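You operate a simulated robot arm through the tools that you are given. There is no shell and no other tool.

The job below is to be done with a simulated two-armed robot. You get a single attempt, and the scene is never put back.

## Task
Cover small dish 12 with the lid from the blue box; tape it.
Fine: put the box's own lid back on; the taped dish goes back in its ring.

The check looks at the end state, three seconds after you hand in, the way a careful person would. Anything else that was tipped, shoved, dropped, spilled or broken makes it a failure. Lids that push on must go on centred and level and be pressed home; caps that screw on are set level and turned clockwise until they are tight.

## Robot
Two 7-joint arms with fingered hands on one trunk that stands fixed in place. Base frame: the origin is at the foot of the trunk, x ahead of it, y to its left, z up; the work surface is at about z = 0.85. Lengths are in m, angles in degrees, forces in N, time in s.
The left shoulder is at [0.05, 0.214, 0.869], the right one opposite. With the tool pointing down near the work surface each hand reaches from about 0.36 to 0.88 m from the base axis, measured 20 degrees to its own side. Payload 3 kg a hand.
The TCP of each hand is the grasp point between the finger pads, 0.026 m short of the fingertips. In the tool frame z runs along the fingers and y along their closing line. The gripper opens to 0.132 m; its body begins 0.073 m behind the TCP. The gripper is a hand of 3 fingers: y runs from the thumb to the fingers, the wrist lies at [0, 0, -0.229] in the tool frame.
Orientation is that of the tool frame in the base frame, as a unit quaternion [w, x, y, z]. With the fingers straight down and closing along the base's y, the tool's x points along the base's -x, its y along +y and its z along -z.

## Interface
- The arms move only by the tool jog_arm. It takes "left_commands", "right_commands" or both (then of equal length, played together; a hand with none holds still); each is one flat list of numbers, 6 for each row, row after row: the shift along the tool's x, y, z in units of 20 mm (1.0 is 20 mm), then the turn, a rotation vector about the tool's x, y, z in units of 4 degrees (1.0 is 4 degrees). In form: [tx, ty, tz, wx, wy, wz, tx, ty, tz, wx, wy, wz, ...]. A call has 1 to 20 rows; each row shifts and turns the commanded pose from where the row before left it, along the tool's axes as they then stand. A call with a number of a shift or a turn outside -1 to 1 is refused whole. Each row takes 0.2 s and may step no farther than 0.05 m and 8.6 degrees from the row before; otherwise, the whole call is refused. A pose out of reach is approached as far as the arm can. The call stops where the force on the tool passes 40 N (or 10 N more than at its start, if that is more) or the arm is blocked; 0.2 s more then pass. In this call time passes only in rows, and 0.2 s behind the last. It gives the time, the measured TCP pose, the force on the tool (base axes), the opening and the grip force at its end, in the units of the frame above (readings bear some noise), with the torque about the TCP (base axes, N m) and any sound that the robot's microphone picked up.
- Cameras (640 x 400 px; columns grow to the right, rows downward): "scene" is now at [0.0339, 0.0051, 1.5008]; the picture's right is [0.10, -1.00, 0.00], its down [-0.63, -0.06, -0.77] and it looks along [0.77, 0.07, -0.64] (base axes); focal length 344 px, centre (320, 200). "left" rides on the left gripper at [-0.062, 0.003, -0.092] in its tool frame; the picture's right is [-0.05, -1.00, 0.00], its down [0.83, -0.04, -0.56] and it looks along [0.55, -0.03, 0.83] (tool axes); focal length 230 px, centre (320, 200). "right" rides on the right gripper at [0.061, 0.003, -0.092] in its tool frame; the picture's right is [-0.05, 1.00, 0.00], its down [-0.83, -0.04, -0.55] and it looks along [-0.55, -0.03, 0.83] (tool axes); focal length 230 px, centre (320, 200).
- grab_frame(camera): a new picture of that camera. The clock stands still meanwhile.
- move_fingers(finger1, finger2, thumb_bend, hand): sets how far each is bent, from 0 (flat) to 1 (curled in); at 0.3 the hand is open as for a grip, at 0.7 the pads meet at the TCP. One left out holds its place. A second passes; each finger stops where it meets its share of the squeeze, and holds until it gets a number again. It is the only way to open and close the hand. It gives what a move gives, with no picture; readings hold the bend of each and the force on the fingers (four entries, about 0 where the hand has none), thumb and palm.
- pan_tilt(pan, tilt): turns the head with the scene camera to pan (to the left, within 86 degrees either way) and tilt (down, from -29 to 69), counted from straight ahead of the robot. It gives what a move gives.
- probe_pixels(camera, pixels): for up to 12 pixels [column, row] of the newest picture of that camera ("zoom" is the newest enlarged one), the place [x, y, z] in the base frame of the surface seen there, good to about 0.003 m. The clock stands still meanwhile.
- close_up(camera, box): a new picture of the part [left, top, right, bottom] of that camera's present view, enlarged. The clock stands still meanwhile.
- job_done(): hands the job in; it is judged then, once.

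Leave the grippers open and the arms clear of the work at the hand-in unless told otherwise.

The tools are called after "Request:" by a JSON object that holds its "method" and its "body". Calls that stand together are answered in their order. jog_arm: Moves the arms, as the interface text tells. Its arguments: {"type":"object","properties":{"left_commands":{"type":"array"},"right_commands":{"type":"array"}},"required":[]} The other tools are called the same way: move_fingers (finger1, finger2, thumb_bend, hand) moves the fingers one by one; pan_tilt (pan, tilt) turns the head that bears the scene camera; grab_frame (camera) takes a picture; probe_pixels (camera, pixels) gives the place of the surface under pixels of a picture; close_up (camera, box) takes an enlarged picture of a part of a camera's view; job_done () hands the job in.

At the start:

```text
time_s: 0.0
left_position: [0.5788, 0.2511, 1.1445]
left_tool_rot: [0.001, 0.0, 1.0, 0.001]
left_wrist_force: [-0.2, 0.1, 0.2]
left_torque: [0.02, -0.03, -0.03]
left_grip_width: 0.1318
left_grip_force: 0.1
left_shape: jaw
left_bend: [0.3, 0.3, 0.3]
left_finger forces: [0.0, 0.1, 0.0, 0.1, 0.0, 0.1]
right_position: [0.5787, -0.2492, 1.1319]
right_tool_rot: [0.001, 0.0, 1.0, 0.0]
right_wrist_force: [0.3, 0.5, 0.0]
right_torque: [0.04, -0.02, -0.02]
right_grip_width: 0.1318
right_grip_force: 0.0
right_shape: jaw
right_bend: [0.3, 0.3, 0.3]
right_finger forces: [0.0, 0.0, 0.1, 0.0, 0.0, 0.0]
head pan, tilt (commanded): [5.5, 39.5]
```

scene: 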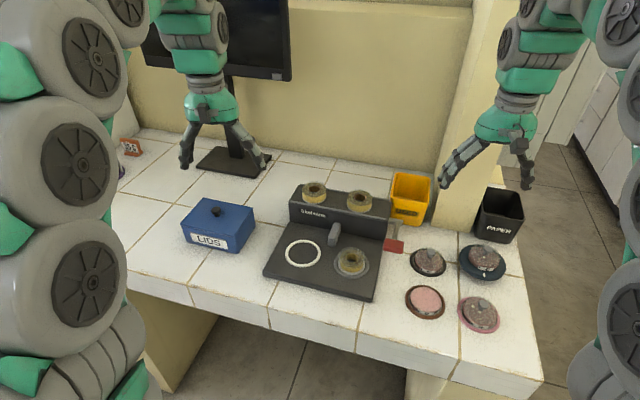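
right: 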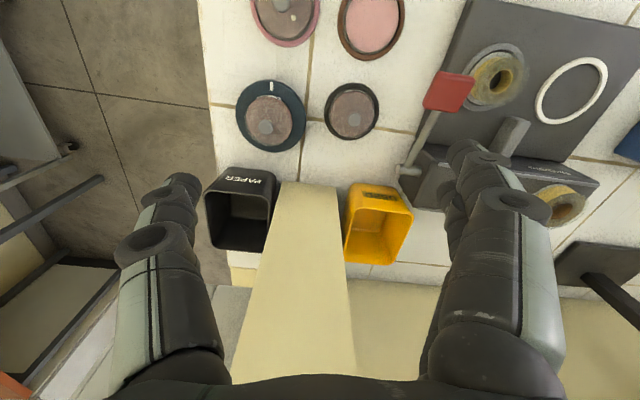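
left: 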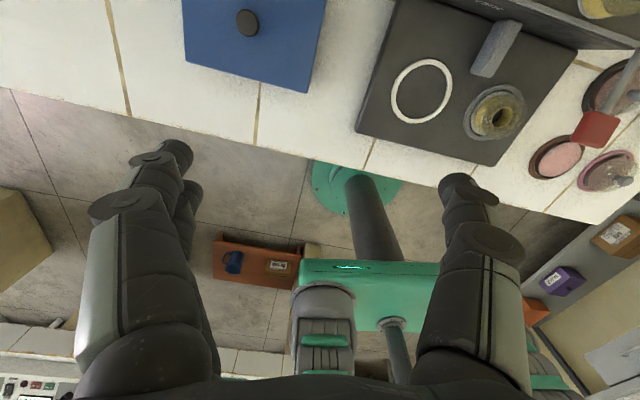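

I see a blue box labelled LIDS with a knob, a black taping station with a white ring, a tape roll and a lever, and four dishes on the right. I'll take close-ups of the dishes, the station and the box.

Request:
{"method": "close_up", "body": {"camera": "scene", "box": [390, 220, 540, 345]}}

Request:
{"method": "close_up", "body": {"camera": "scene", "box": [255, 165, 445, 310]}}

Request:
{"method": "close_up", "body": {"camera": "scene", "box": [160, 180, 280, 270]}}

Request:
{"method": "close_up", "body": {"camera": "right", "box": [200, 0, 640, 280]}}

```text
3.20 times, centred on (465, 282) of scene
```

zoom: 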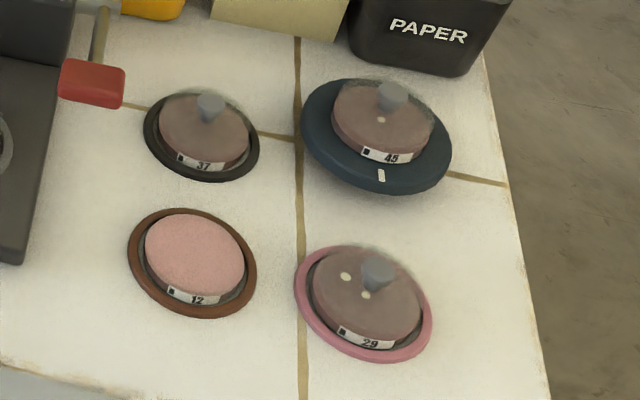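

```text
2.76 times, centred on (350, 238) of scene
```

zoom: 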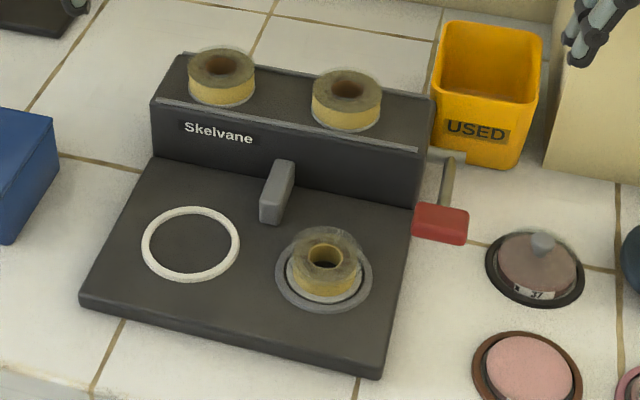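

```text
4.44 times, centred on (220, 225) of scene
```

zoom: 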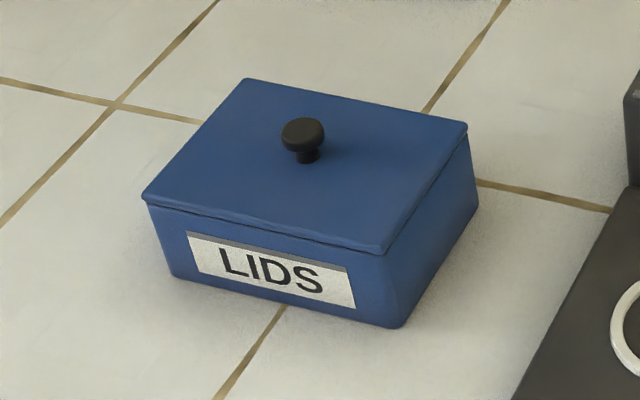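

```text
1.43 times, centred on (420, 140) of right
```

zoom: 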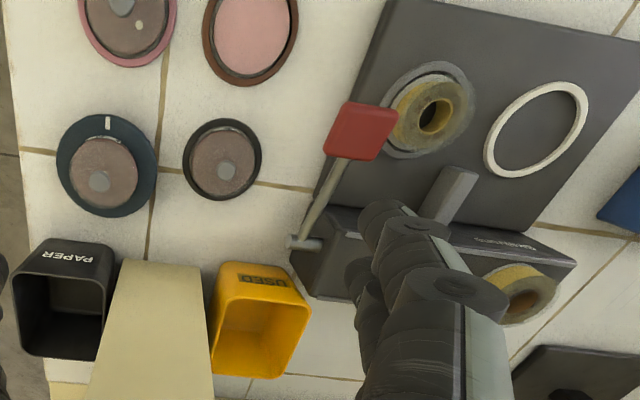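

Next I need finer detail on the taping station, its roll and lever, and dish 12. I'll zoom in tightly on each.

Request:
{"method": "close_up", "body": {"camera": "scene", "box": [325, 235, 380, 285]}}

Request:
{"method": "close_up", "body": {"camera": "scene", "box": [365, 205, 425, 260]}}

Request:
{"method": "close_up", "body": {"camera": "scene", "box": [280, 175, 385, 245]}}

Request:
{"method": "close_up", "body": {"camera": "scene", "box": [400, 280, 455, 325]}}

Request:
{"method": "close_up", "body": {"camera": "scene", "box": [270, 215, 345, 275]}}

Request:
{"method": "close_up", "body": {"camera": "right", "box": [420, 20, 640, 180]}}

Request:
{"method": "close_up", "body": {"camera": "left", "box": [350, 0, 640, 180]}}

```text
8.00 times, centred on (352, 260) of scene
```

zoom: 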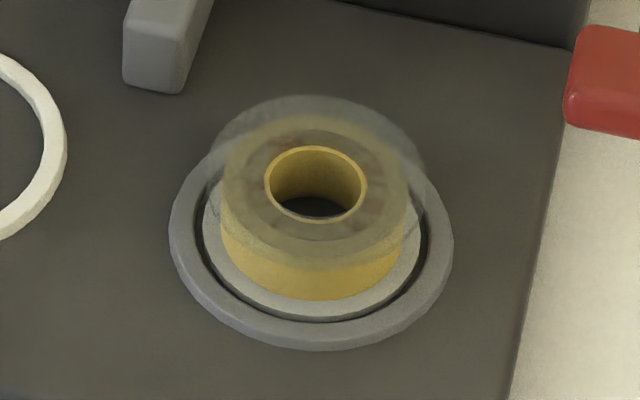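

```text
7.27 times, centred on (395, 232) of scene
```

zoom: 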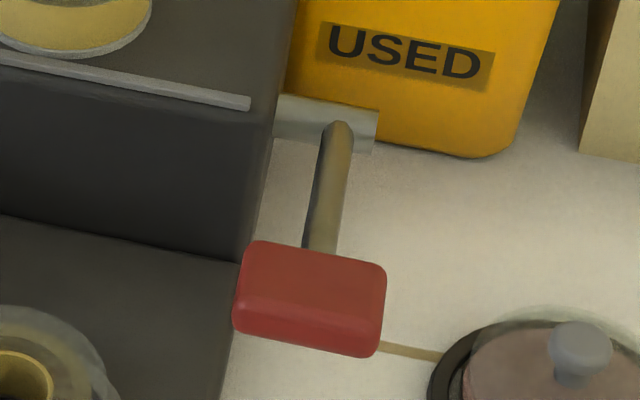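

```text
5.71 times, centred on (332, 210) of scene
```

zoom: 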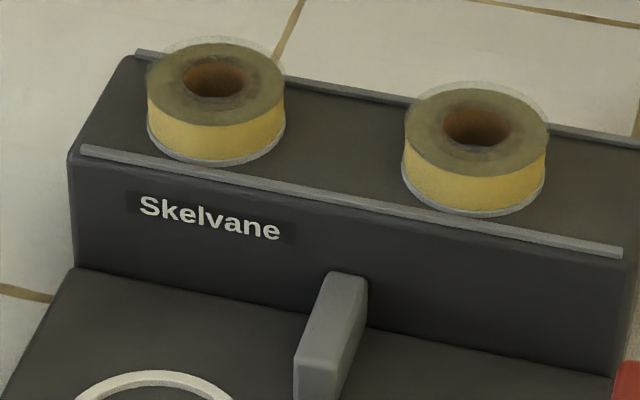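

```text
8.89 times, centred on (428, 302) of scene
```

zoom: 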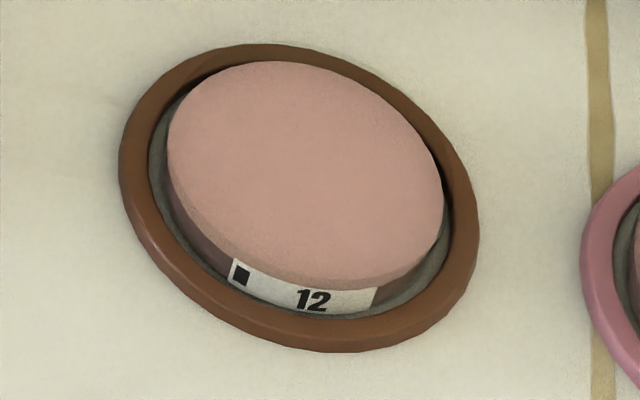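

```text
6.67 times, centred on (308, 245) of scene
```

zoom: 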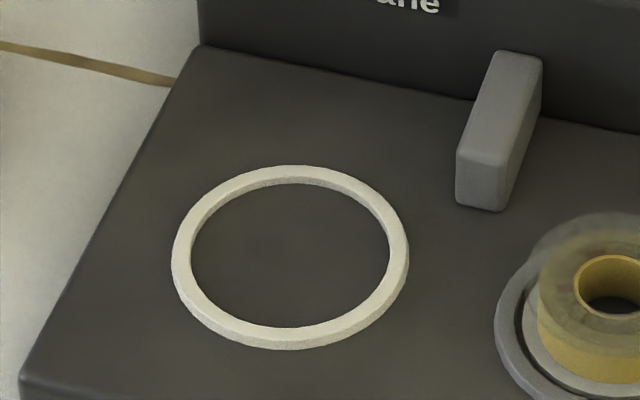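

```text
2.50 times, centred on (530, 100) of right
```

zoom: 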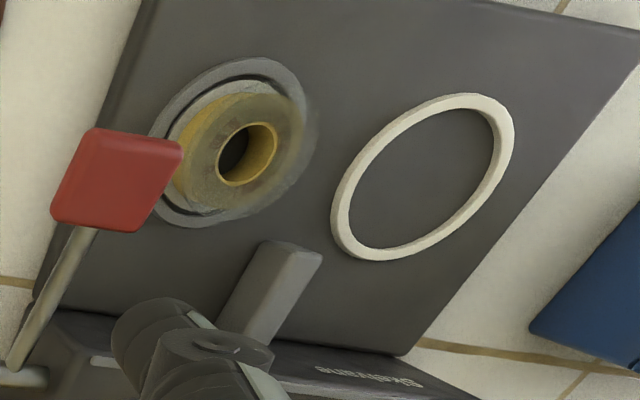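

```text
2.21 times, centred on (495, 90) of left
```

zoom: 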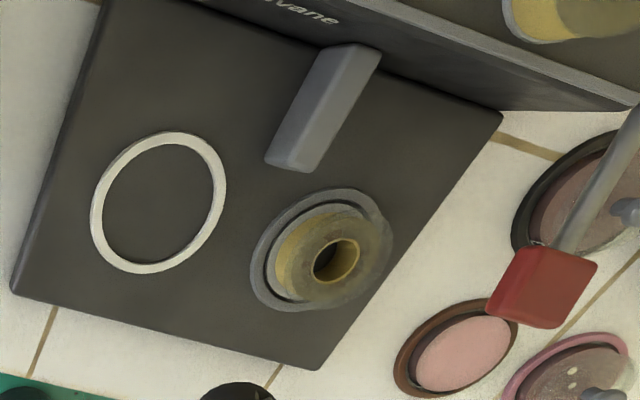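

I'll probe the key places: dish 12, its ring, the station parts, the roll, the lever, the box and its knob. To have a fresh reference I take a new scene frame first.

Request:
{"method": "grab_frame", "body": {"camera": "scene"}}

Request:
{"method": "probe_pixels", "body": {"camera": "scene", "pixels": [[425, 299], [425, 316], [408, 292], [444, 306], [303, 252], [303, 240], [303, 267], [352, 259], [336, 230], [393, 245], [391, 222], [399, 222]]}}

Request:
{"method": "probe_pixels", "body": {"camera": "scene", "pixels": [[217, 210], [206, 198], [252, 208], [188, 222], [232, 232], [230, 253], [195, 243], [315, 190], [358, 200], [264, 275], [374, 299], [410, 195]]}}

```text
taken
```

scene: 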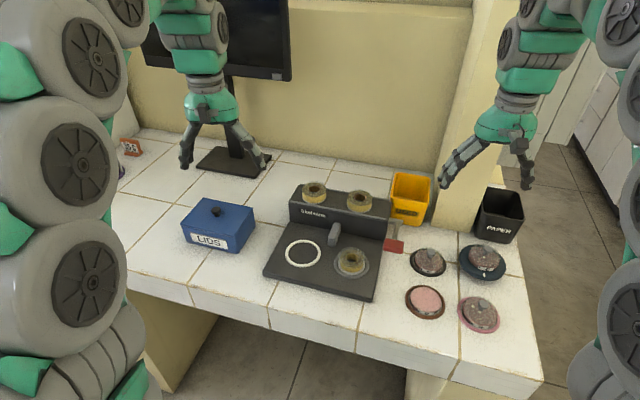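

```text
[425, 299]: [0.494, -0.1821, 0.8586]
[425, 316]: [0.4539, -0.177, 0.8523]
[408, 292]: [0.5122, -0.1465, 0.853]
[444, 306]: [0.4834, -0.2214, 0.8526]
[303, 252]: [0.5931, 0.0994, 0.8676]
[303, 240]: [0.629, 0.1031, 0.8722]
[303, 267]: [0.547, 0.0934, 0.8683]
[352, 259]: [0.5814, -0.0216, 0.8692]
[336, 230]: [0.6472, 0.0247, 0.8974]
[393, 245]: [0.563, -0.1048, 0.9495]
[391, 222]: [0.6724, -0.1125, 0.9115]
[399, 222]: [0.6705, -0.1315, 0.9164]
```

```text
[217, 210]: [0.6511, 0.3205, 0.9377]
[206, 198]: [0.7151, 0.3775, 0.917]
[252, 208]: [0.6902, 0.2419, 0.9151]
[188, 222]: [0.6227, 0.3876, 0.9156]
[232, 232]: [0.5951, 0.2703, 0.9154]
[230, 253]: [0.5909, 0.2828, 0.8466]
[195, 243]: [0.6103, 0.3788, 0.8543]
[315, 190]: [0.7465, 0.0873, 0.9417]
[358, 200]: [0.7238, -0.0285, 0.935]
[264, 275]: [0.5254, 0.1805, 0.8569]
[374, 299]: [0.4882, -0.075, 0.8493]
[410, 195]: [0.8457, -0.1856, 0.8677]
```

Geometry so far: tabletop is about z = 0.85, station deck about 0.868, box top about 0.916 with the knob top at 0.938. I'll zoom further on the roll, the spare rolls and the lidded dishes to learn what "taped" looks like and how full the rolls are.

Request:
{"method": "close_up", "body": {"camera": "scene", "box": [332, 242, 372, 267]}}

Request:
{"method": "close_up", "body": {"camera": "scene", "box": [340, 183, 380, 208]}}

Request:
{"method": "close_up", "body": {"camera": "scene", "box": [408, 245, 448, 280]}}

Request:
{"method": "close_up", "body": {"camera": "scene", "box": [455, 295, 505, 335]}}

Request:
{"method": "close_up", "body": {"camera": "scene", "box": [458, 240, 508, 282]}}

Request:
{"method": "close_up", "body": {"camera": "right", "box": [440, 30, 550, 120]}}

Request:
{"method": "close_up", "body": {"camera": "right", "box": [320, 0, 420, 70]}}

Request:
{"method": "close_up", "body": {"camera": "right", "box": [230, 70, 390, 160]}}

```text
16.00 times, centred on (352, 254) of scene
```

zoom: 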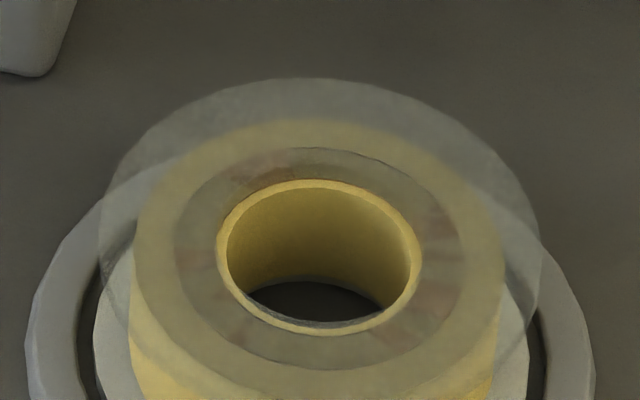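

```text
16.00 times, centred on (360, 196) of scene
```

zoom: 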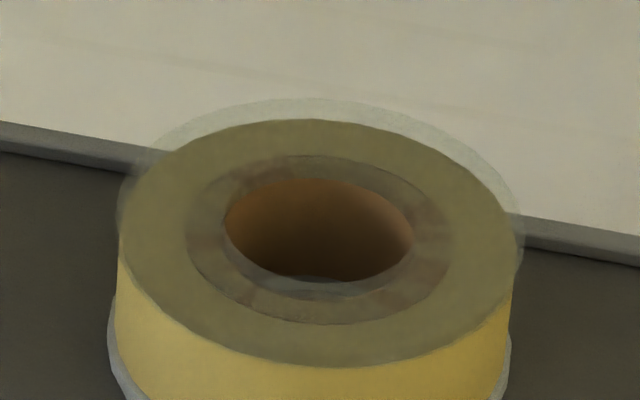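

```text
11.43 times, centred on (428, 262) of scene
```

zoom: 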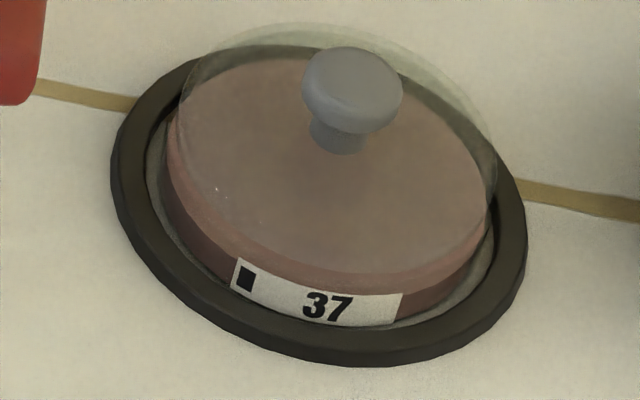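

```text
10.00 times, centred on (480, 315) of scene
```

zoom: 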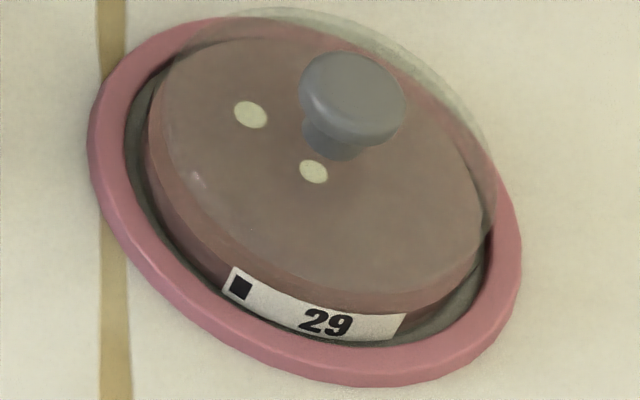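

```text
9.52 times, centred on (483, 261) of scene
```

zoom: 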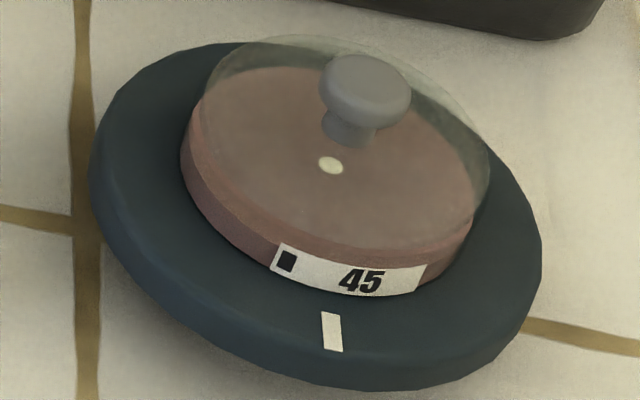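

```text
4.44 times, centred on (495, 75) of right
```

zoom: 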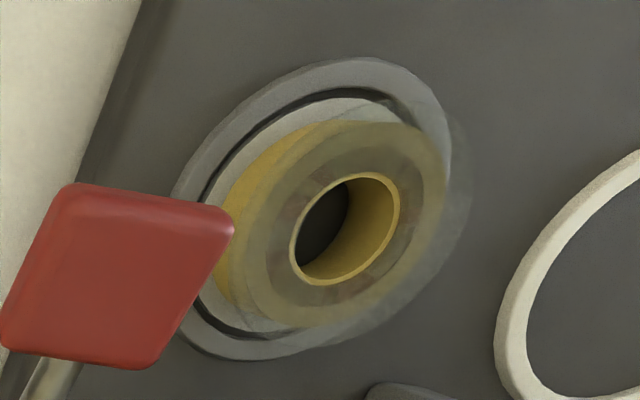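

```text
5.71 times, centred on (370, 35) of right
```

zoom: 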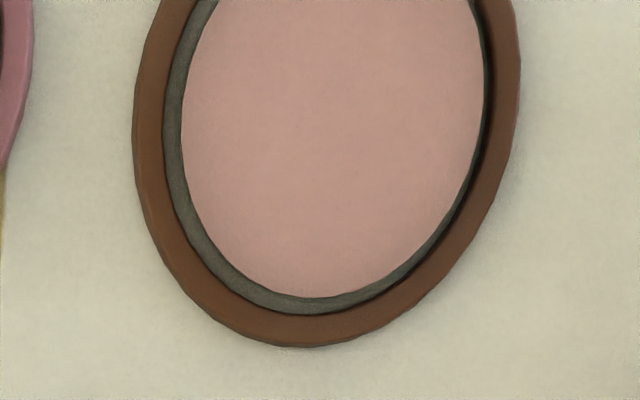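

```text
4.00 times, centred on (310, 115) of right
```

zoom: 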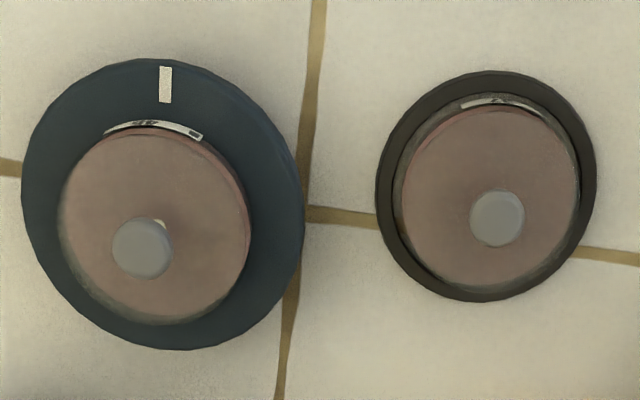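

The rolls have clear flanges. The deck roll is partly used but still has a yellow tape layer between core and flange. Now I'll measure dish 12, its ring and a lidded neighbour (29) precisely from zooms.

Request:
{"method": "close_up", "body": {"camera": "scene", "box": [400, 280, 455, 325]}}

Request:
{"method": "probe_pixels", "body": {"camera": "zoom", "pixels": [[172, 150], [442, 205], [300, 65], [305, 265], [310, 298], [135, 150], [470, 240], [280, 50], [310, 340], [300, 390], [60, 200], [310, 170]]}}

Request:
{"method": "close_up", "body": {"camera": "scene", "box": [455, 295, 505, 335]}}

Request:
{"method": "probe_pixels", "body": {"camera": "zoom", "pixels": [[350, 70], [350, 100], [335, 140], [170, 130], [485, 220], [320, 290], [320, 325], [320, 370], [110, 140], [505, 260], [230, 15], [480, 150]]}}

Request:
{"method": "close_up", "body": {"camera": "scene", "box": [270, 215, 345, 275]}}

Request:
{"method": "probe_pixels", "body": {"camera": "zoom", "pixels": [[181, 260], [399, 260], [290, 173], [290, 335], [290, 345], [290, 255], [120, 150], [480, 180], [515, 60], [465, 160], [200, 260], [380, 260]]}}

Request:
{"method": "close_up", "body": {"camera": "scene", "box": [325, 235, 380, 285]}}

Request:
{"method": "probe_pixels", "body": {"camera": "zoom", "pixels": [[180, 230], [442, 240], [310, 335], [215, 225], [412, 225], [315, 290], [272, 185], [362, 185], [315, 205], [310, 100], [315, 260], [580, 110]]}}

```text
8.89 times, centred on (428, 302) of scene
```

zoom: 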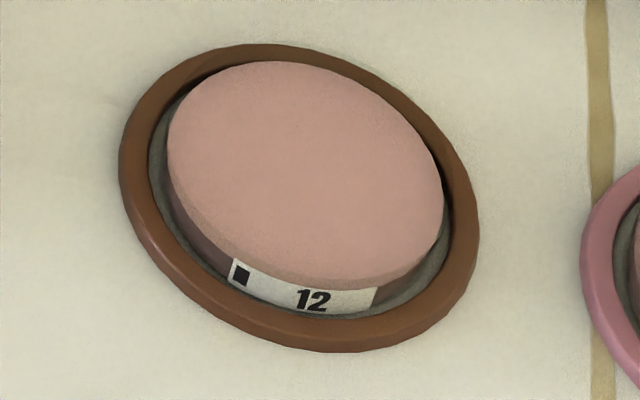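

```text
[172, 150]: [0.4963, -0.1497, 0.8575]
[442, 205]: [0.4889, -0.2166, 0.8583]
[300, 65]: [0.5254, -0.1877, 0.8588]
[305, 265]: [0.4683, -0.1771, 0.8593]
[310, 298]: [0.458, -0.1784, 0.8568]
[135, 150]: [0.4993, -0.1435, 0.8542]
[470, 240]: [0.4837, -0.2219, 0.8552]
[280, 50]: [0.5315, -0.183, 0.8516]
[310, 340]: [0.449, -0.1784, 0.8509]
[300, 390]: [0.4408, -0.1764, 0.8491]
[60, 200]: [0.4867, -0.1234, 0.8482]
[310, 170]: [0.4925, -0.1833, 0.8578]
```

```text
10.00 times, centred on (480, 315) of scene
```

zoom: 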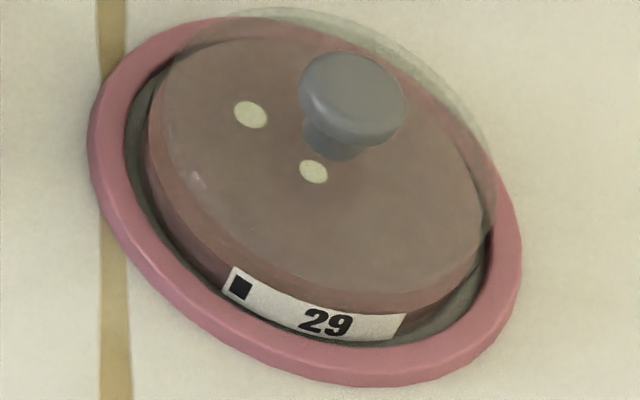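

```text
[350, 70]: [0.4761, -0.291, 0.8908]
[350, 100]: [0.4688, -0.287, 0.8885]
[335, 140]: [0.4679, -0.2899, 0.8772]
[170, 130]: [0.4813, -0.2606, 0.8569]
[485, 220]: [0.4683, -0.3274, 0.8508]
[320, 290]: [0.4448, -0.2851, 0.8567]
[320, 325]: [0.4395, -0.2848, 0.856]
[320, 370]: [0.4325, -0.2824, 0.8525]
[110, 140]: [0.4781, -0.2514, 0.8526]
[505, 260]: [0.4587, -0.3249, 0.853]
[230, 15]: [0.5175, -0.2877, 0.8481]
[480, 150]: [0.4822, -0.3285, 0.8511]
```

```text
6.67 times, centred on (308, 245) of scene
```

zoom: 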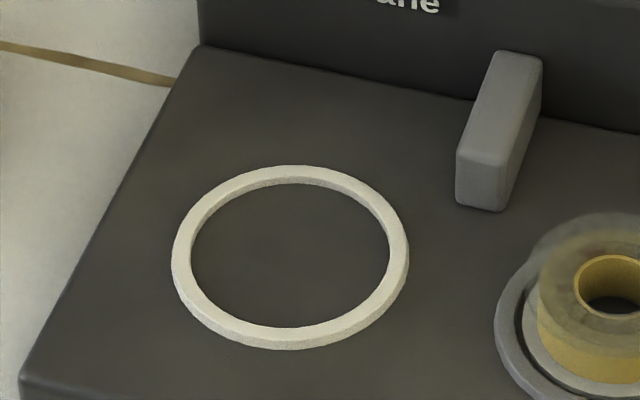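

```text
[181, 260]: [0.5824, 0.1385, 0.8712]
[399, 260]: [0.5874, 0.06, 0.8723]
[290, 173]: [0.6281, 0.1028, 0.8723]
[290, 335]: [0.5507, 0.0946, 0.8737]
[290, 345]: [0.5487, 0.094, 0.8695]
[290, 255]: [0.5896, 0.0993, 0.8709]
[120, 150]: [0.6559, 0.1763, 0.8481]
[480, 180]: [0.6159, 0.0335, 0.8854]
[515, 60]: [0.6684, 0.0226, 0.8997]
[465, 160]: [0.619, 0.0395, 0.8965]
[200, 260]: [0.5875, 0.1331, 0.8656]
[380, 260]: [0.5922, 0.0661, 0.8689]
```

```text
8.00 times, centred on (352, 260) of scene
```

zoom: 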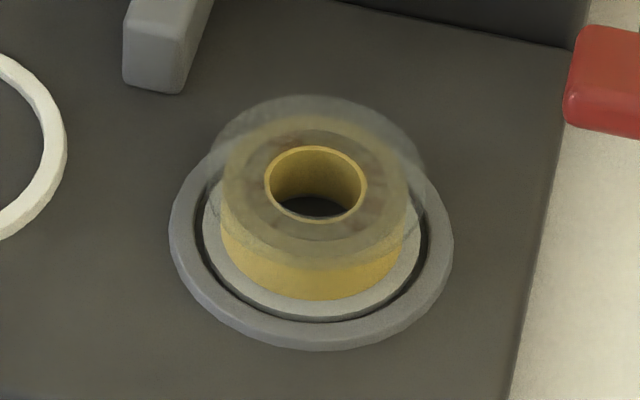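

```text
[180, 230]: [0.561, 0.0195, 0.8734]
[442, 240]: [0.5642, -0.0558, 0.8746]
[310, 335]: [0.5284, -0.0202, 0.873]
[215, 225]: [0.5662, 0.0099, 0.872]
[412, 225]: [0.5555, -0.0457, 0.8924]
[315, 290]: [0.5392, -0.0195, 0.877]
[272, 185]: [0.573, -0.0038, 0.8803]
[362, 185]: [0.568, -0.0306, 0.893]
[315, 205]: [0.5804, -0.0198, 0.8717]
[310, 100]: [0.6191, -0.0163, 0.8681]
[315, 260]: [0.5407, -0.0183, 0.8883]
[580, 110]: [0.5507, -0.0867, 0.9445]
```

Measured: dish 12 is centred near (0.494, -0.183), about 0.066 across, with its top at about 0.858. The white ring is centred near (0.589, 0.099) and its top is about 0.8725. The lid knob on dish 29 tops out at about 0.891. Next I'll close the left hand in free air to see how the fingers meet.

Request:
{"method": "move_fingers", "body": {"hand": "left", "finger1": 0.6, "finger2": 0.6, "thumb_bend": 0.6}}

Request:
{"method": "grab_frame", "body": {"camera": "left"}}

Request:
{"method": "close_up", "body": {"camera": "scene", "box": [160, 80, 290, 180]}}

```text
time_s: 1.0
left_position: [0.5783, 0.2506, 1.144]
left_tool_rot: [0.0, 0.0, 1.0, 0.001]
left_wrist_force: [0.6, 0.3, -1.0]
left_torque: [-0.04, -0.04, 0.02]
left_grip_width: 0.0355
left_grip_force: 0.1
left_shape: fingers
left_bend: [0.6, 0.6, 0.6]
left_finger forces: [0.0, 0.1, 0.0, 0.0, 0.0, 0.0]
right_position: [0.5795, -0.2495, 1.1329]
right_tool_rot: [0.001, 0.0, 1.0, 0.0]
right_wrist_force: [-0.1, -0.5, 0.3]
right_torque: [0.0, 0.01, 0.03]
right_grip_width: 0.1321
right_grip_force: 0.1
right_shape: jaw
right_bend: [0.3, 0.3, 0.3]
right_finger forces: [0.1, 0.1, 0.0, 0.0, 0.1, 0.0]
head pan, tilt (commanded): [5.5, 39.5]
```

```text
taken
```

left: 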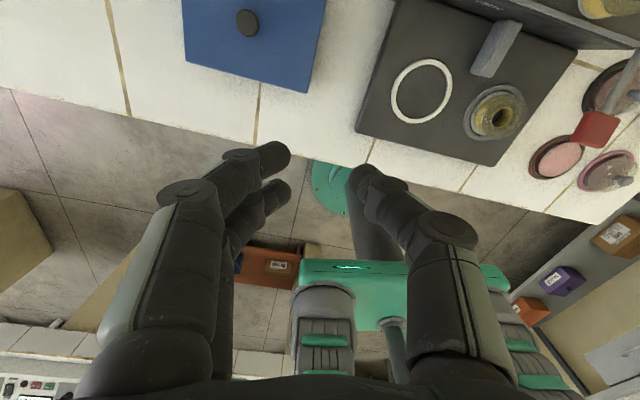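

```text
4.00 times, centred on (225, 130) of scene
```

zoom: 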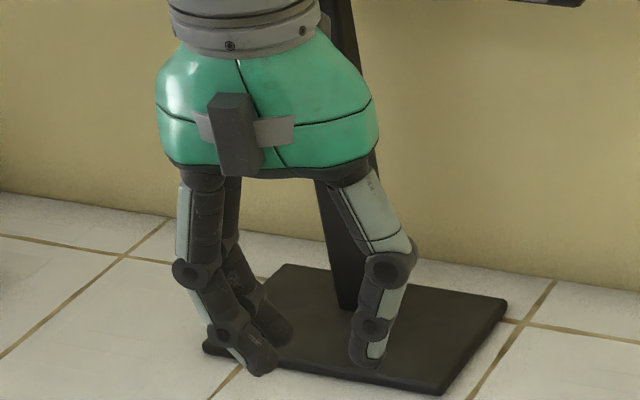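

At bend 0.6 the two fingers (on the left of the picture, tips near (275,155) and (280,190)) and the thumb (362,175) approach each other. I'll probe their surfaces to learn the tip spacing.

Request:
{"method": "probe_pixels", "body": {"camera": "left", "pixels": [[280, 150], [282, 185], [358, 172], [265, 160], [268, 200], [375, 180], [235, 160], [400, 200], [250, 210]]}}

Request:
{"method": "move_fingers", "body": {"hand": "left", "finger1": 0.7, "finger2": 0.7, "thumb_bend": 0.7}}

Request:
{"method": "grab_frame", "body": {"camera": "left"}}

Request:
{"method": "close_up", "body": {"camera": "scene", "box": [170, 90, 270, 180]}}

```text
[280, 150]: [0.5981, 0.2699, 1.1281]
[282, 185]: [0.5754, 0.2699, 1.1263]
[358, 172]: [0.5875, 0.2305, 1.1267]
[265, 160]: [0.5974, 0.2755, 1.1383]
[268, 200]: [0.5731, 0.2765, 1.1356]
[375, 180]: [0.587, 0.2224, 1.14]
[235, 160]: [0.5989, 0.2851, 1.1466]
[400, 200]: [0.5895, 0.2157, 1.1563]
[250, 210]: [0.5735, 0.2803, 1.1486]
```

```text
time_s: 2.0
left_position: [0.5783, 0.2505, 1.1449]
left_tool_rot: [0.0, 0.0, 1.0, 0.0]
left_wrist_force: [0.5, 0.3, 0.1]
left_torque: [0.01, -0.02, -0.01]
left_grip_width: 0.0063
left_grip_force: 0.2
left_shape: fingers
left_bend: [0.7, 0.7, 0.7]
left_finger forces: [0.1, 0.1, 0.1, 0.0, 0.0, 0.1]
right_position: [0.579, -0.249, 1.133]
right_tool_rot: [0.002, 0.0, 1.0, 0.0]
right_wrist_force: [-0.4, -0.4, -1.0]
right_torque: [-0.02, 0.01, 0.01]
right_grip_width: 0.132
right_grip_force: 0.0
right_shape: jaw
right_bend: [0.3, 0.3, 0.3]
right_finger forces: [0.0, 0.1, 0.0, 0.1, 0.1, 0.0]
head pan, tilt (commanded): [5.5, 39.5]
```

```text
taken
```

left: 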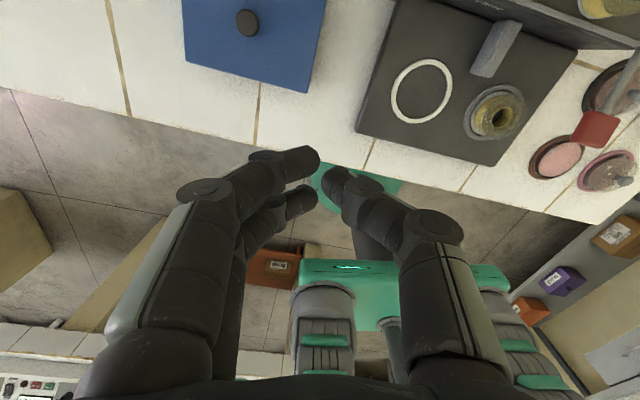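

```text
4.44 times, centred on (220, 135) of scene
```

zoom: 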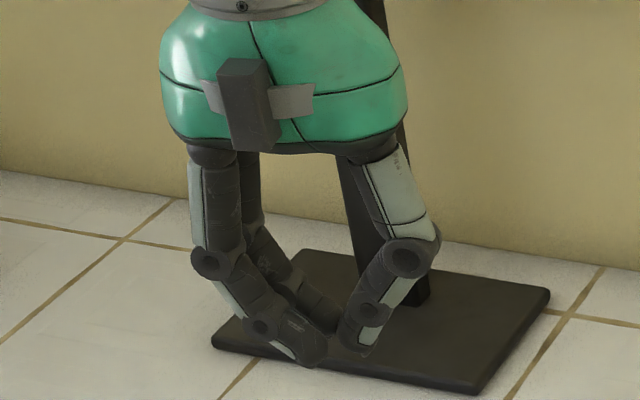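

At 0.7 the tips almost meet at the centre. I'll probe the tip positions, then open the hand again.

Request:
{"method": "probe_pixels", "body": {"camera": "left", "pixels": [[312, 153], [310, 192], [328, 170], [290, 160], [345, 185], [335, 190], [295, 210], [318, 165], [335, 168]]}}

Request:
{"method": "move_fingers", "body": {"hand": "left", "finger1": 0.5, "finger2": 0.5, "thumb_bend": 0.5}}

Request:
{"method": "grab_frame", "body": {"camera": "left"}}

```text
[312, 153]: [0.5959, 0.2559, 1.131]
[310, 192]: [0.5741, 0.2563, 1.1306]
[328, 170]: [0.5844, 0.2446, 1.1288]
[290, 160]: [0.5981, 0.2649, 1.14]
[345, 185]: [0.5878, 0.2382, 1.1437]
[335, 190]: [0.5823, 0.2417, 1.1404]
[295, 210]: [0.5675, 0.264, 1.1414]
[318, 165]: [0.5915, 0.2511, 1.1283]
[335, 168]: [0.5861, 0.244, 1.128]
```

```text
time_s: 3.0
left_position: [0.579, 0.2503, 1.1442]
left_tool_rot: [0.0, 0.0, 1.0, 0.0]
left_wrist_force: [0.8, 0.3, 0.3]
left_torque: [0.0, 0.0, 0.01]
left_grip_width: 0.0671
left_grip_force: 0.1
left_shape: fingers
left_bend: [0.5, 0.5, 0.5]
left_finger forces: [0.0, 0.1, 0.1, 0.0, 0.1, 0.0]
right_position: [0.5791, -0.2488, 1.1325]
right_tool_rot: [0.002, 0.0, 1.0, 0.0]
right_wrist_force: [0.7, -0.5, -0.5]
right_torque: [-0.01, 0.02, -0.02]
right_grip_width: 0.1316
right_grip_force: 0.0
right_shape: jaw
right_bend: [0.3, 0.3, 0.3]
right_finger forces: [0.0, 0.1, 0.0, 0.1, 0.0, 0.0]
head pan, tilt (commanded): [5.5, 39.5]
```

```text
taken
```

left: 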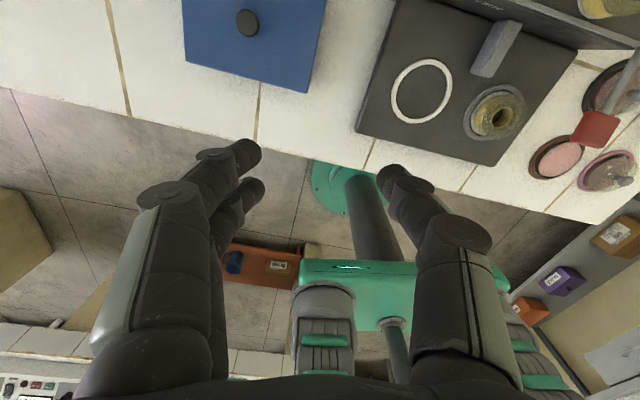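

Bend against opening is now known: 0.5 gives 67 mm, 0.6 gives 36 mm, 0.7 gives 6 mm, with the two fingers about 24 mm apart and the thumb between them. Next I'll locate the box knob and box edges accurately from a zoom, and check the free table to the left of the box.

Request:
{"method": "close_up", "body": {"camera": "scene", "box": [175, 190, 265, 260]}}

Request:
{"method": "probe_pixels", "body": {"camera": "zoom", "pixels": [[303, 128], [303, 140], [300, 120], [285, 135], [320, 135], [300, 158], [215, 60], [500, 115], [90, 205], [390, 265], [250, 150], [370, 150]]}}

Request:
{"method": "probe_pixels", "body": {"camera": "scene", "pixels": [[150, 230], [150, 265], [120, 240], [165, 200], [185, 280], [140, 200], [215, 280], [255, 265], [250, 180], [290, 290], [170, 160], [215, 160]]}}

```text
5.71 times, centred on (220, 225) of scene
```

zoom: 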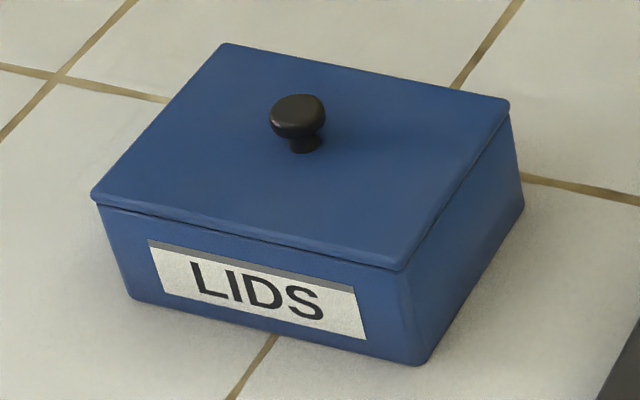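

```text
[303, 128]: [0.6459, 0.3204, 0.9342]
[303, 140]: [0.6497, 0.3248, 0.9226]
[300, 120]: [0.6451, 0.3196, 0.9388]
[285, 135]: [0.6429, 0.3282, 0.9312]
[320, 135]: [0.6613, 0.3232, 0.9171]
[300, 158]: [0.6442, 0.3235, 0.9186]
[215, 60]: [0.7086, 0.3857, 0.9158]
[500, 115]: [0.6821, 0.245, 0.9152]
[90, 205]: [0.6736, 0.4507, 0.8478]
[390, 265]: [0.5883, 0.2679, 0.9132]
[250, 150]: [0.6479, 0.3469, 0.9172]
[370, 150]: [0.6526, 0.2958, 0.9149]
```

```text
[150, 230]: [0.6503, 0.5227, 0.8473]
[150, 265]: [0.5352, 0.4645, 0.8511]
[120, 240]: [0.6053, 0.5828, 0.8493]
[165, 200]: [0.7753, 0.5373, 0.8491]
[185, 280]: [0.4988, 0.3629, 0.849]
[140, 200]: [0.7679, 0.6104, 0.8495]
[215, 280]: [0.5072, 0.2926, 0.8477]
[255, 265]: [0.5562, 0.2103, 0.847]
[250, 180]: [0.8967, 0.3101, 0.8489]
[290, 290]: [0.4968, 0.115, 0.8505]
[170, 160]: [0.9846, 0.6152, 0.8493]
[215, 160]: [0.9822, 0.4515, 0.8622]
```

The knob is centred at about (0.652, 0.321), with its top at 0.938 and the box lid at 0.916. The table to the left, around (0.62, 0.50), is free. I'll move the left hand to 6 cm above the knob.

Request:
{"method": "jog_arm", "body": {"left_commands": [-0.456, 0.442, 0.9, 0, 0, 0, -0.456, 0.442, 0.9, 0, 0, 0, -0.456, 0.442, 0.9, 0, 0, 0, -0.456, 0.442, 0.9, 0, 0, 0, -0.456, 0.442, 0.9, 0, 0, 0, -0.456, 0.442, 0.9, 0, 0, 0, -0.456, 0.442, 0.9, 0, 0, 0, -0.456, 0.442, 0.9, 0, 0, 0]}}

Request:
{"method": "grab_frame", "body": {"camera": "left"}}

Request:
{"method": "close_up", "body": {"camera": "scene", "box": [150, 120, 290, 260]}}

```text
time_s: 4.8
left_position: [0.6519, 0.3201, 1.0002]
left_tool_rot: [0.001, 0.0, 1.0, 0.0]
left_wrist_force: [0.8, 0.5, -0.1]
left_torque: [0.02, 0.02, 0.02]
left_grip_width: 0.0671
left_grip_force: 0.1
left_shape: fingers
left_bend: [0.5, 0.5, 0.5]
left_finger forces: [0.0, 0.1, 0.0, 0.0, 0.1, 0.0]
right_position: [0.5801, -0.2493, 1.1313]
right_tool_rot: [0.001, 0.0, 1.0, 0.0]
right_wrist_force: [0.5, -0.6, 0.0]
right_torque: [-0.01, 0.01, -0.01]
right_grip_width: 0.132
right_grip_force: 0.2
right_shape: jaw
right_bend: [0.3, 0.3, 0.3]
right_finger forces: [0.1, 0.1, 0.0, 0.0, 0.0, 0.1]
head pan, tilt (commanded): [5.5, 39.5]
```

```text
taken
```

left: 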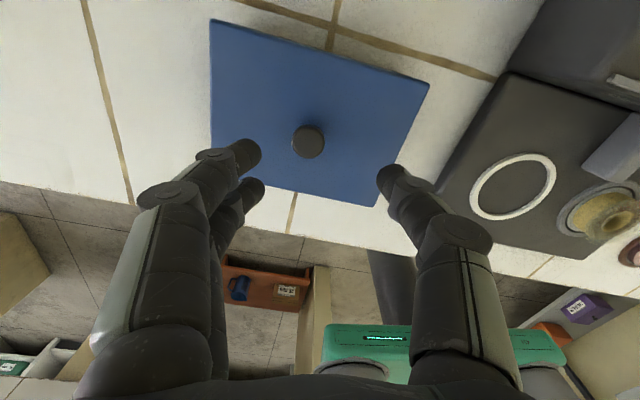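

```text
2.86 times, centred on (220, 190) of scene
```

zoom: 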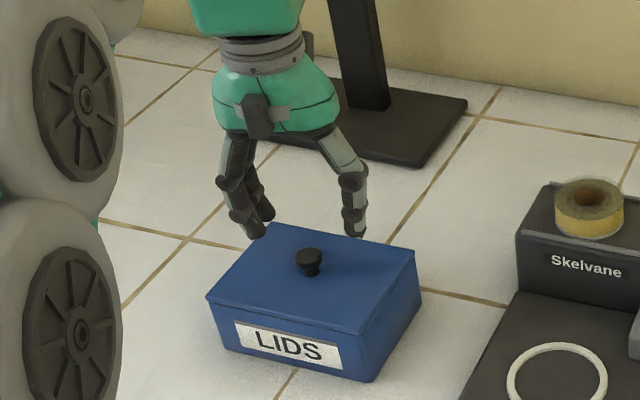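

From the wrist view the knob is at (308,142). I'll probe its top to refine the alignment.

Request:
{"method": "probe_pixels", "body": {"camera": "left", "pixels": [[308, 130], [298, 140], [318, 140], [308, 145], [308, 154], [308, 170], [215, 25], [425, 88], [375, 203], [213, 165]]}}

Request:
{"method": "close_up", "body": {"camera": "left", "box": [260, 100, 360, 180]}}

```text
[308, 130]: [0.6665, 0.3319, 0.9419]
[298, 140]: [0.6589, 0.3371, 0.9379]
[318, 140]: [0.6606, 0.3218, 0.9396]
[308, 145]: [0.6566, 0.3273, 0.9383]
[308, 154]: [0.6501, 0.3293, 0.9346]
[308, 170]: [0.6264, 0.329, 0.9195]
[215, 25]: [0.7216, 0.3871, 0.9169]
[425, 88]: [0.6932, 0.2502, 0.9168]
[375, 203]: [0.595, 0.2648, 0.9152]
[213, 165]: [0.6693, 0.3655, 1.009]
```

```text
5.00 times, centred on (310, 140) of left
```

zoom: 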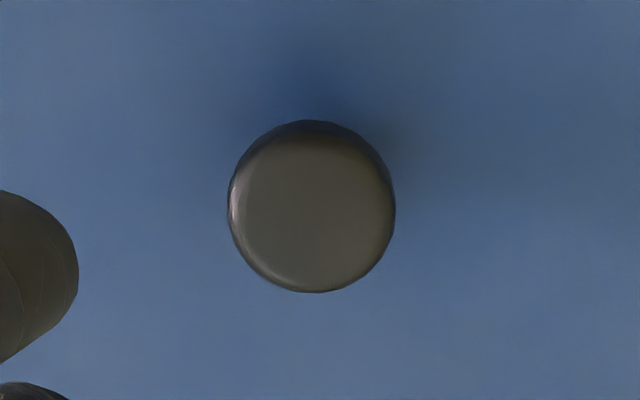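

The wrist camera puts the knob at about (0.658, 0.327), which is about 6–7 mm off my hand in x and y. I'll shift by that and go down 35 mm (fingertips still clear of the lid), then check again.

Request:
{"method": "jog_arm", "body": {"left_commands": [-0.3, 0.35, 0, 0, 0, 0, 0, 0, 0.6, 0, 0, 0, 0, 0, 0.6, 0, 0, 0, 0, 0, 0.55, 0, 0, 0]}}

Request:
{"method": "grab_frame", "body": {"camera": "left"}}

Request:
{"method": "close_up", "body": {"camera": "scene", "box": [170, 150, 270, 250]}}

```text
time_s: 5.8
left_position: [0.6561, 0.3277, 0.9659]
left_tool_rot: [0.0, 0.001, 1.0, 0.001]
left_wrist_force: [0.5, 1.0, 0.2]
left_torque: [0.02, 0.0, -0.01]
left_grip_width: 0.0673
left_grip_force: 0.0
left_shape: fingers
left_bend: [0.5, 0.5, 0.5]
left_finger forces: [0.0, 0.0, 0.1, 0.1, 0.0, 0.0]
right_position: [0.5795, -0.2491, 1.1327]
right_tool_rot: [0.001, 0.001, 1.0, 0.0]
right_wrist_force: [-0.3, 0.9, 0.0]
right_torque: [0.01, 0.03, -0.02]
right_grip_width: 0.1319
right_grip_force: 0.0
right_shape: jaw
right_bend: [0.3, 0.3, 0.3]
right_finger forces: [0.0, 0.0, 0.0, 0.1, 0.0, 0.1]
head pan, tilt (commanded): [5.5, 39.5]
```

```text
taken
```

left: 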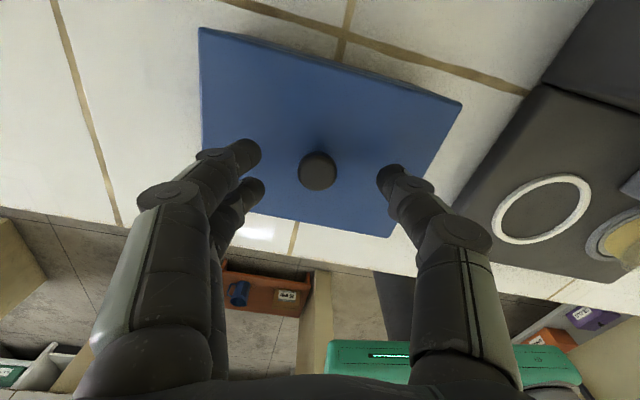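

```text
4.00 times, centred on (220, 200) of scene
```

zoom: 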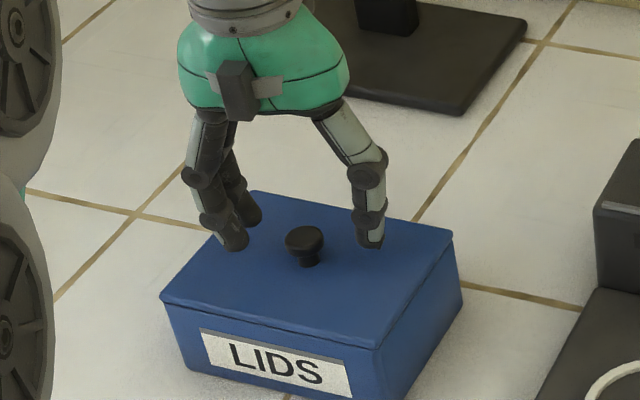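

The knob is at (317,172), almost exactly where the point below the TCP projects (320,173). I'll nudge 1.5 mm in +y and descend to TCP z about 0.944, then close gently.

Request:
{"method": "jog_arm", "body": {"left_commands": [0, 0.07, 0.36, 0, 0, 0, 0, 0, 0.36, 0, 0, 0, 0, 0, 0.36, 0, 0, 0]}}

Request:
{"method": "close_up", "body": {"camera": "scene", "box": [180, 180, 250, 240]}}

Request:
{"method": "grab_frame", "body": {"camera": "left"}}

```text
time_s: 6.6
left_position: [0.6582, 0.3282, 0.9492]
left_tool_rot: [0.002, -0.001, 1.0, 0.001]
left_wrist_force: [-6.3, 0.2, 19.3]
left_torque: [-0.21, 0.28, -0.06]
left_grip_width: 0.0676
left_grip_force: 10.0
left_shape: fingers
left_bend: [0.51, 0.51, 0.5]
left_finger forces: [2.7, 4.8, 0.0, 0.0, 11.8, 0.0]
right_position: [0.5786, -0.2489, 1.1317]
right_tool_rot: [0.001, 0.0, 1.0, 0.0]
right_wrist_force: [-0.6, -0.1, -0.6]
right_torque: [-0.01, -0.01, -0.01]
right_grip_width: 0.1318
right_grip_force: 0.1
right_shape: jaw
right_bend: [0.3, 0.3, 0.3]
right_finger forces: [0.0, 0.1, 0.0, 0.0, 0.0, 0.0]
head pan, tilt (commanded): [5.5, 39.5]
stopped in row 3 (left hand): the force on the tool passed its limit at 54 N (the readings are from after the stop); the commanded pose is now the measured one
```

```text
6.67 times, centred on (215, 210) of scene
```

zoom: 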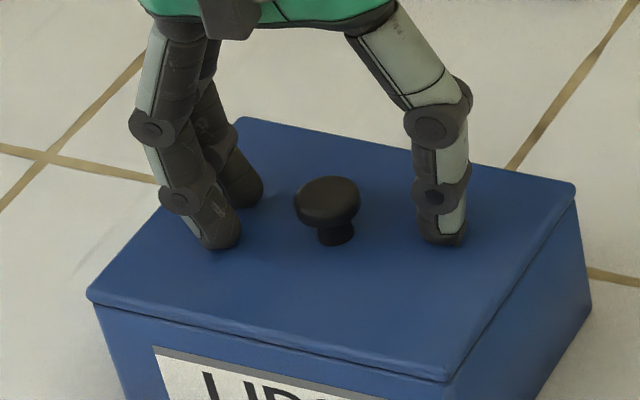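

```text
taken
```

left: 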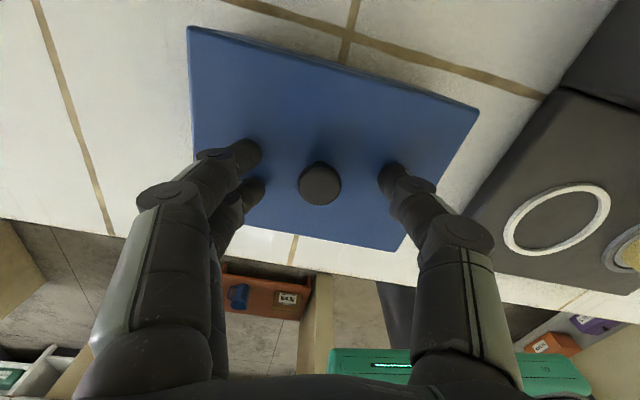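

The fingertips touched the lid at TCP z of 0.949, so at bend 0.5 they reach about 32 mm below the TCP. I'll lift 5 mm to take the load off and start closing on the knob.

Request:
{"method": "jog_arm", "body": {"left_commands": [0, 0, -0.25, 0, 0, 0]}}

Request:
{"method": "move_fingers", "body": {"hand": "left", "finger1": 0.6, "finger2": 0.6, "thumb_bend": 0.6}}

Request:
{"method": "close_up", "body": {"camera": "scene", "box": [180, 180, 250, 240]}}

Request:
{"method": "grab_frame", "body": {"camera": "left"}}

```text
time_s: 7.0
left_position: [0.657, 0.3288, 0.9545]
left_tool_rot: [0.001, 0.0, 1.0, 0.0]
left_wrist_force: [0.2, -0.2, -0.4]
left_torque: [0.02, 0.0, 0.01]
left_grip_width: 0.0677
left_grip_force: 0.0
left_shape: fingers
left_bend: [0.5, 0.5, 0.5]
left_finger forces: [0.0, 0.0, 0.0, 0.0, 0.1, 0.1]
right_position: [0.5791, -0.2488, 1.1318]
right_tool_rot: [0.001, 0.0, 1.0, 0.0]
right_wrist_force: [-0.6, 0.5, 1.0]
right_torque: [0.03, 0.02, 0.05]
right_grip_width: 0.1322
right_grip_force: 0.1
right_shape: jaw
right_bend: [0.3, 0.3, 0.3]
right_finger forces: [0.1, 0.1, 0.0, 0.0, 0.0, 0.1]
head pan, tilt (commanded): [5.5, 39.5]
```

```text
time_s: 8.0
left_position: [0.658, 0.3289, 0.9541]
left_tool_rot: [0.002, 0.0, 1.0, 0.001]
left_wrist_force: [0.7, -0.4, 0.0]
left_torque: [-0.01, -0.01, 0.01]
left_grip_width: 0.0354
left_grip_force: 0.0
left_shape: fingers
left_bend: [0.6, 0.6, 0.6]
left_finger forces: [0.1, 0.1, 0.0, 0.0, 0.0, 0.0]
right_position: [0.5792, -0.2478, 1.1323]
right_tool_rot: [0.001, 0.0, 1.0, 0.0]
right_wrist_force: [-0.3, -0.5, 0.3]
right_torque: [-0.01, 0.0, 0.03]
right_grip_width: 0.1317
right_grip_force: 0.0
right_shape: jaw
right_bend: [0.3, 0.3, 0.3]
right_finger forces: [0.0, 0.0, 0.0, 0.0, 0.1, 0.0]
head pan, tilt (commanded): [5.5, 39.5]
```

```text
6.67 times, centred on (215, 210) of scene
```

zoom: 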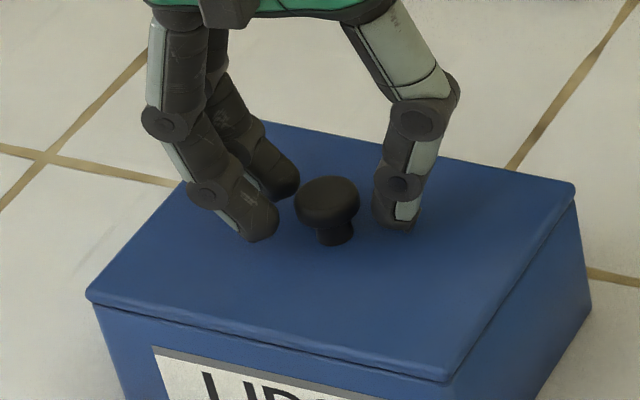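

```text
taken
```

left: 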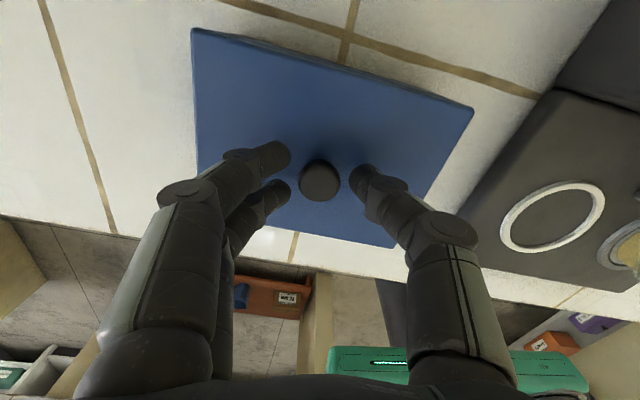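

The knob sits centred between the fingertips. I'll lower 3 mm so the tips are beneath the cap's widest part, then close to grip.

Request:
{"method": "jog_arm", "body": {"left_commands": [0, 0, 0.15, 0, 0, 0]}}

Request:
{"method": "move_fingers", "body": {"hand": "left", "finger1": 0.75, "finger2": 0.75, "thumb_bend": 0.75}}

Request:
{"method": "close_up", "body": {"camera": "scene", "box": [180, 180, 250, 240]}}

Request:
{"method": "grab_frame", "body": {"camera": "left"}}

```text
time_s: 8.4
left_position: [0.6581, 0.33, 0.9515]
left_tool_rot: [0.001, 0.0, 1.0, 0.001]
left_wrist_force: [-0.2, -0.2, 0.3]
left_torque: [0.0, -0.03, 0.02]
left_grip_width: 0.0356
left_grip_force: 0.0
left_shape: fingers
left_bend: [0.6, 0.6, 0.6]
left_finger forces: [0.1, 0.0, 0.1, 0.0, 0.0, 0.0]
right_position: [0.5787, -0.2487, 1.1324]
right_tool_rot: [0.001, 0.0, 1.0, -0.001]
right_wrist_force: [-0.5, 0.0, 0.1]
right_torque: [0.03, 0.01, 0.01]
right_grip_width: 0.1317
right_grip_force: 0.1
right_shape: jaw
right_bend: [0.3, 0.3, 0.3]
right_finger forces: [0.0, 0.0, 0.0, 0.0, 0.0, 0.1]
head pan, tilt (commanded): [5.5, 39.5]
```

```text
time_s: 9.4
left_position: [0.658, 0.3282, 0.9521]
left_tool_rot: [0.002, 0.0, 1.0, 0.001]
left_wrist_force: [0.4, -0.3, 0.5]
left_torque: [-0.03, 0.02, -0.01]
left_grip_width: 0.0117
left_grip_force: 13.4
left_shape: fingers
left_bend: [0.72, 0.72, 0.68]
left_finger forces: [5.8, 8.7, 0.0, 0.1, 13.1, 0.0]
right_position: [0.578, -0.2485, 1.1327]
right_tool_rot: [0.001, 0.0, 1.0, 0.0]
right_wrist_force: [-1.2, -0.1, 0.4]
right_torque: [-0.01, -0.02, -0.02]
right_grip_width: 0.1321
right_grip_force: 0.1
right_shape: jaw
right_bend: [0.3, 0.3, 0.3]
right_finger forces: [0.1, 0.1, 0.1, 0.0, 0.1, 0.1]
head pan, tilt (commanded): [5.5, 39.5]
heard: snap
```

```text
6.67 times, centred on (215, 210) of scene
```

zoom: 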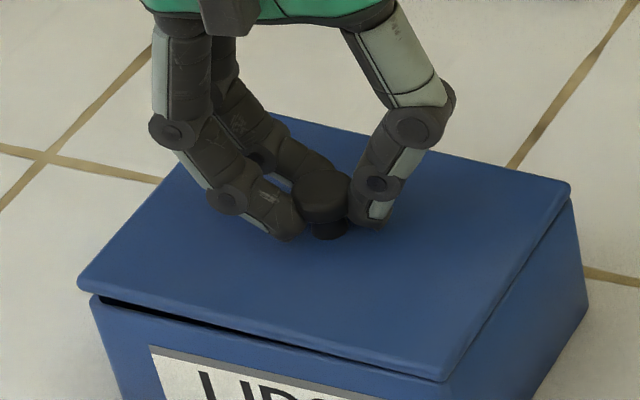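

```text
taken
```

left: 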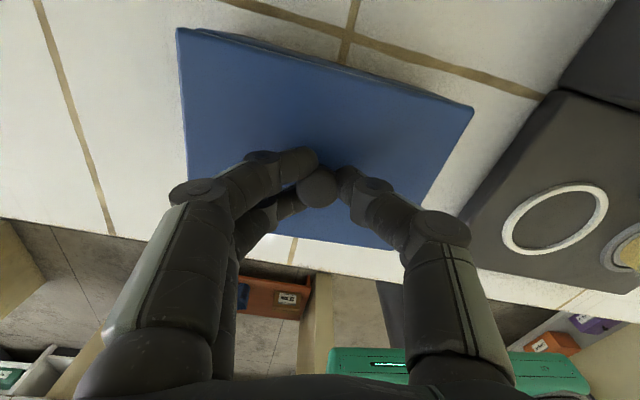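

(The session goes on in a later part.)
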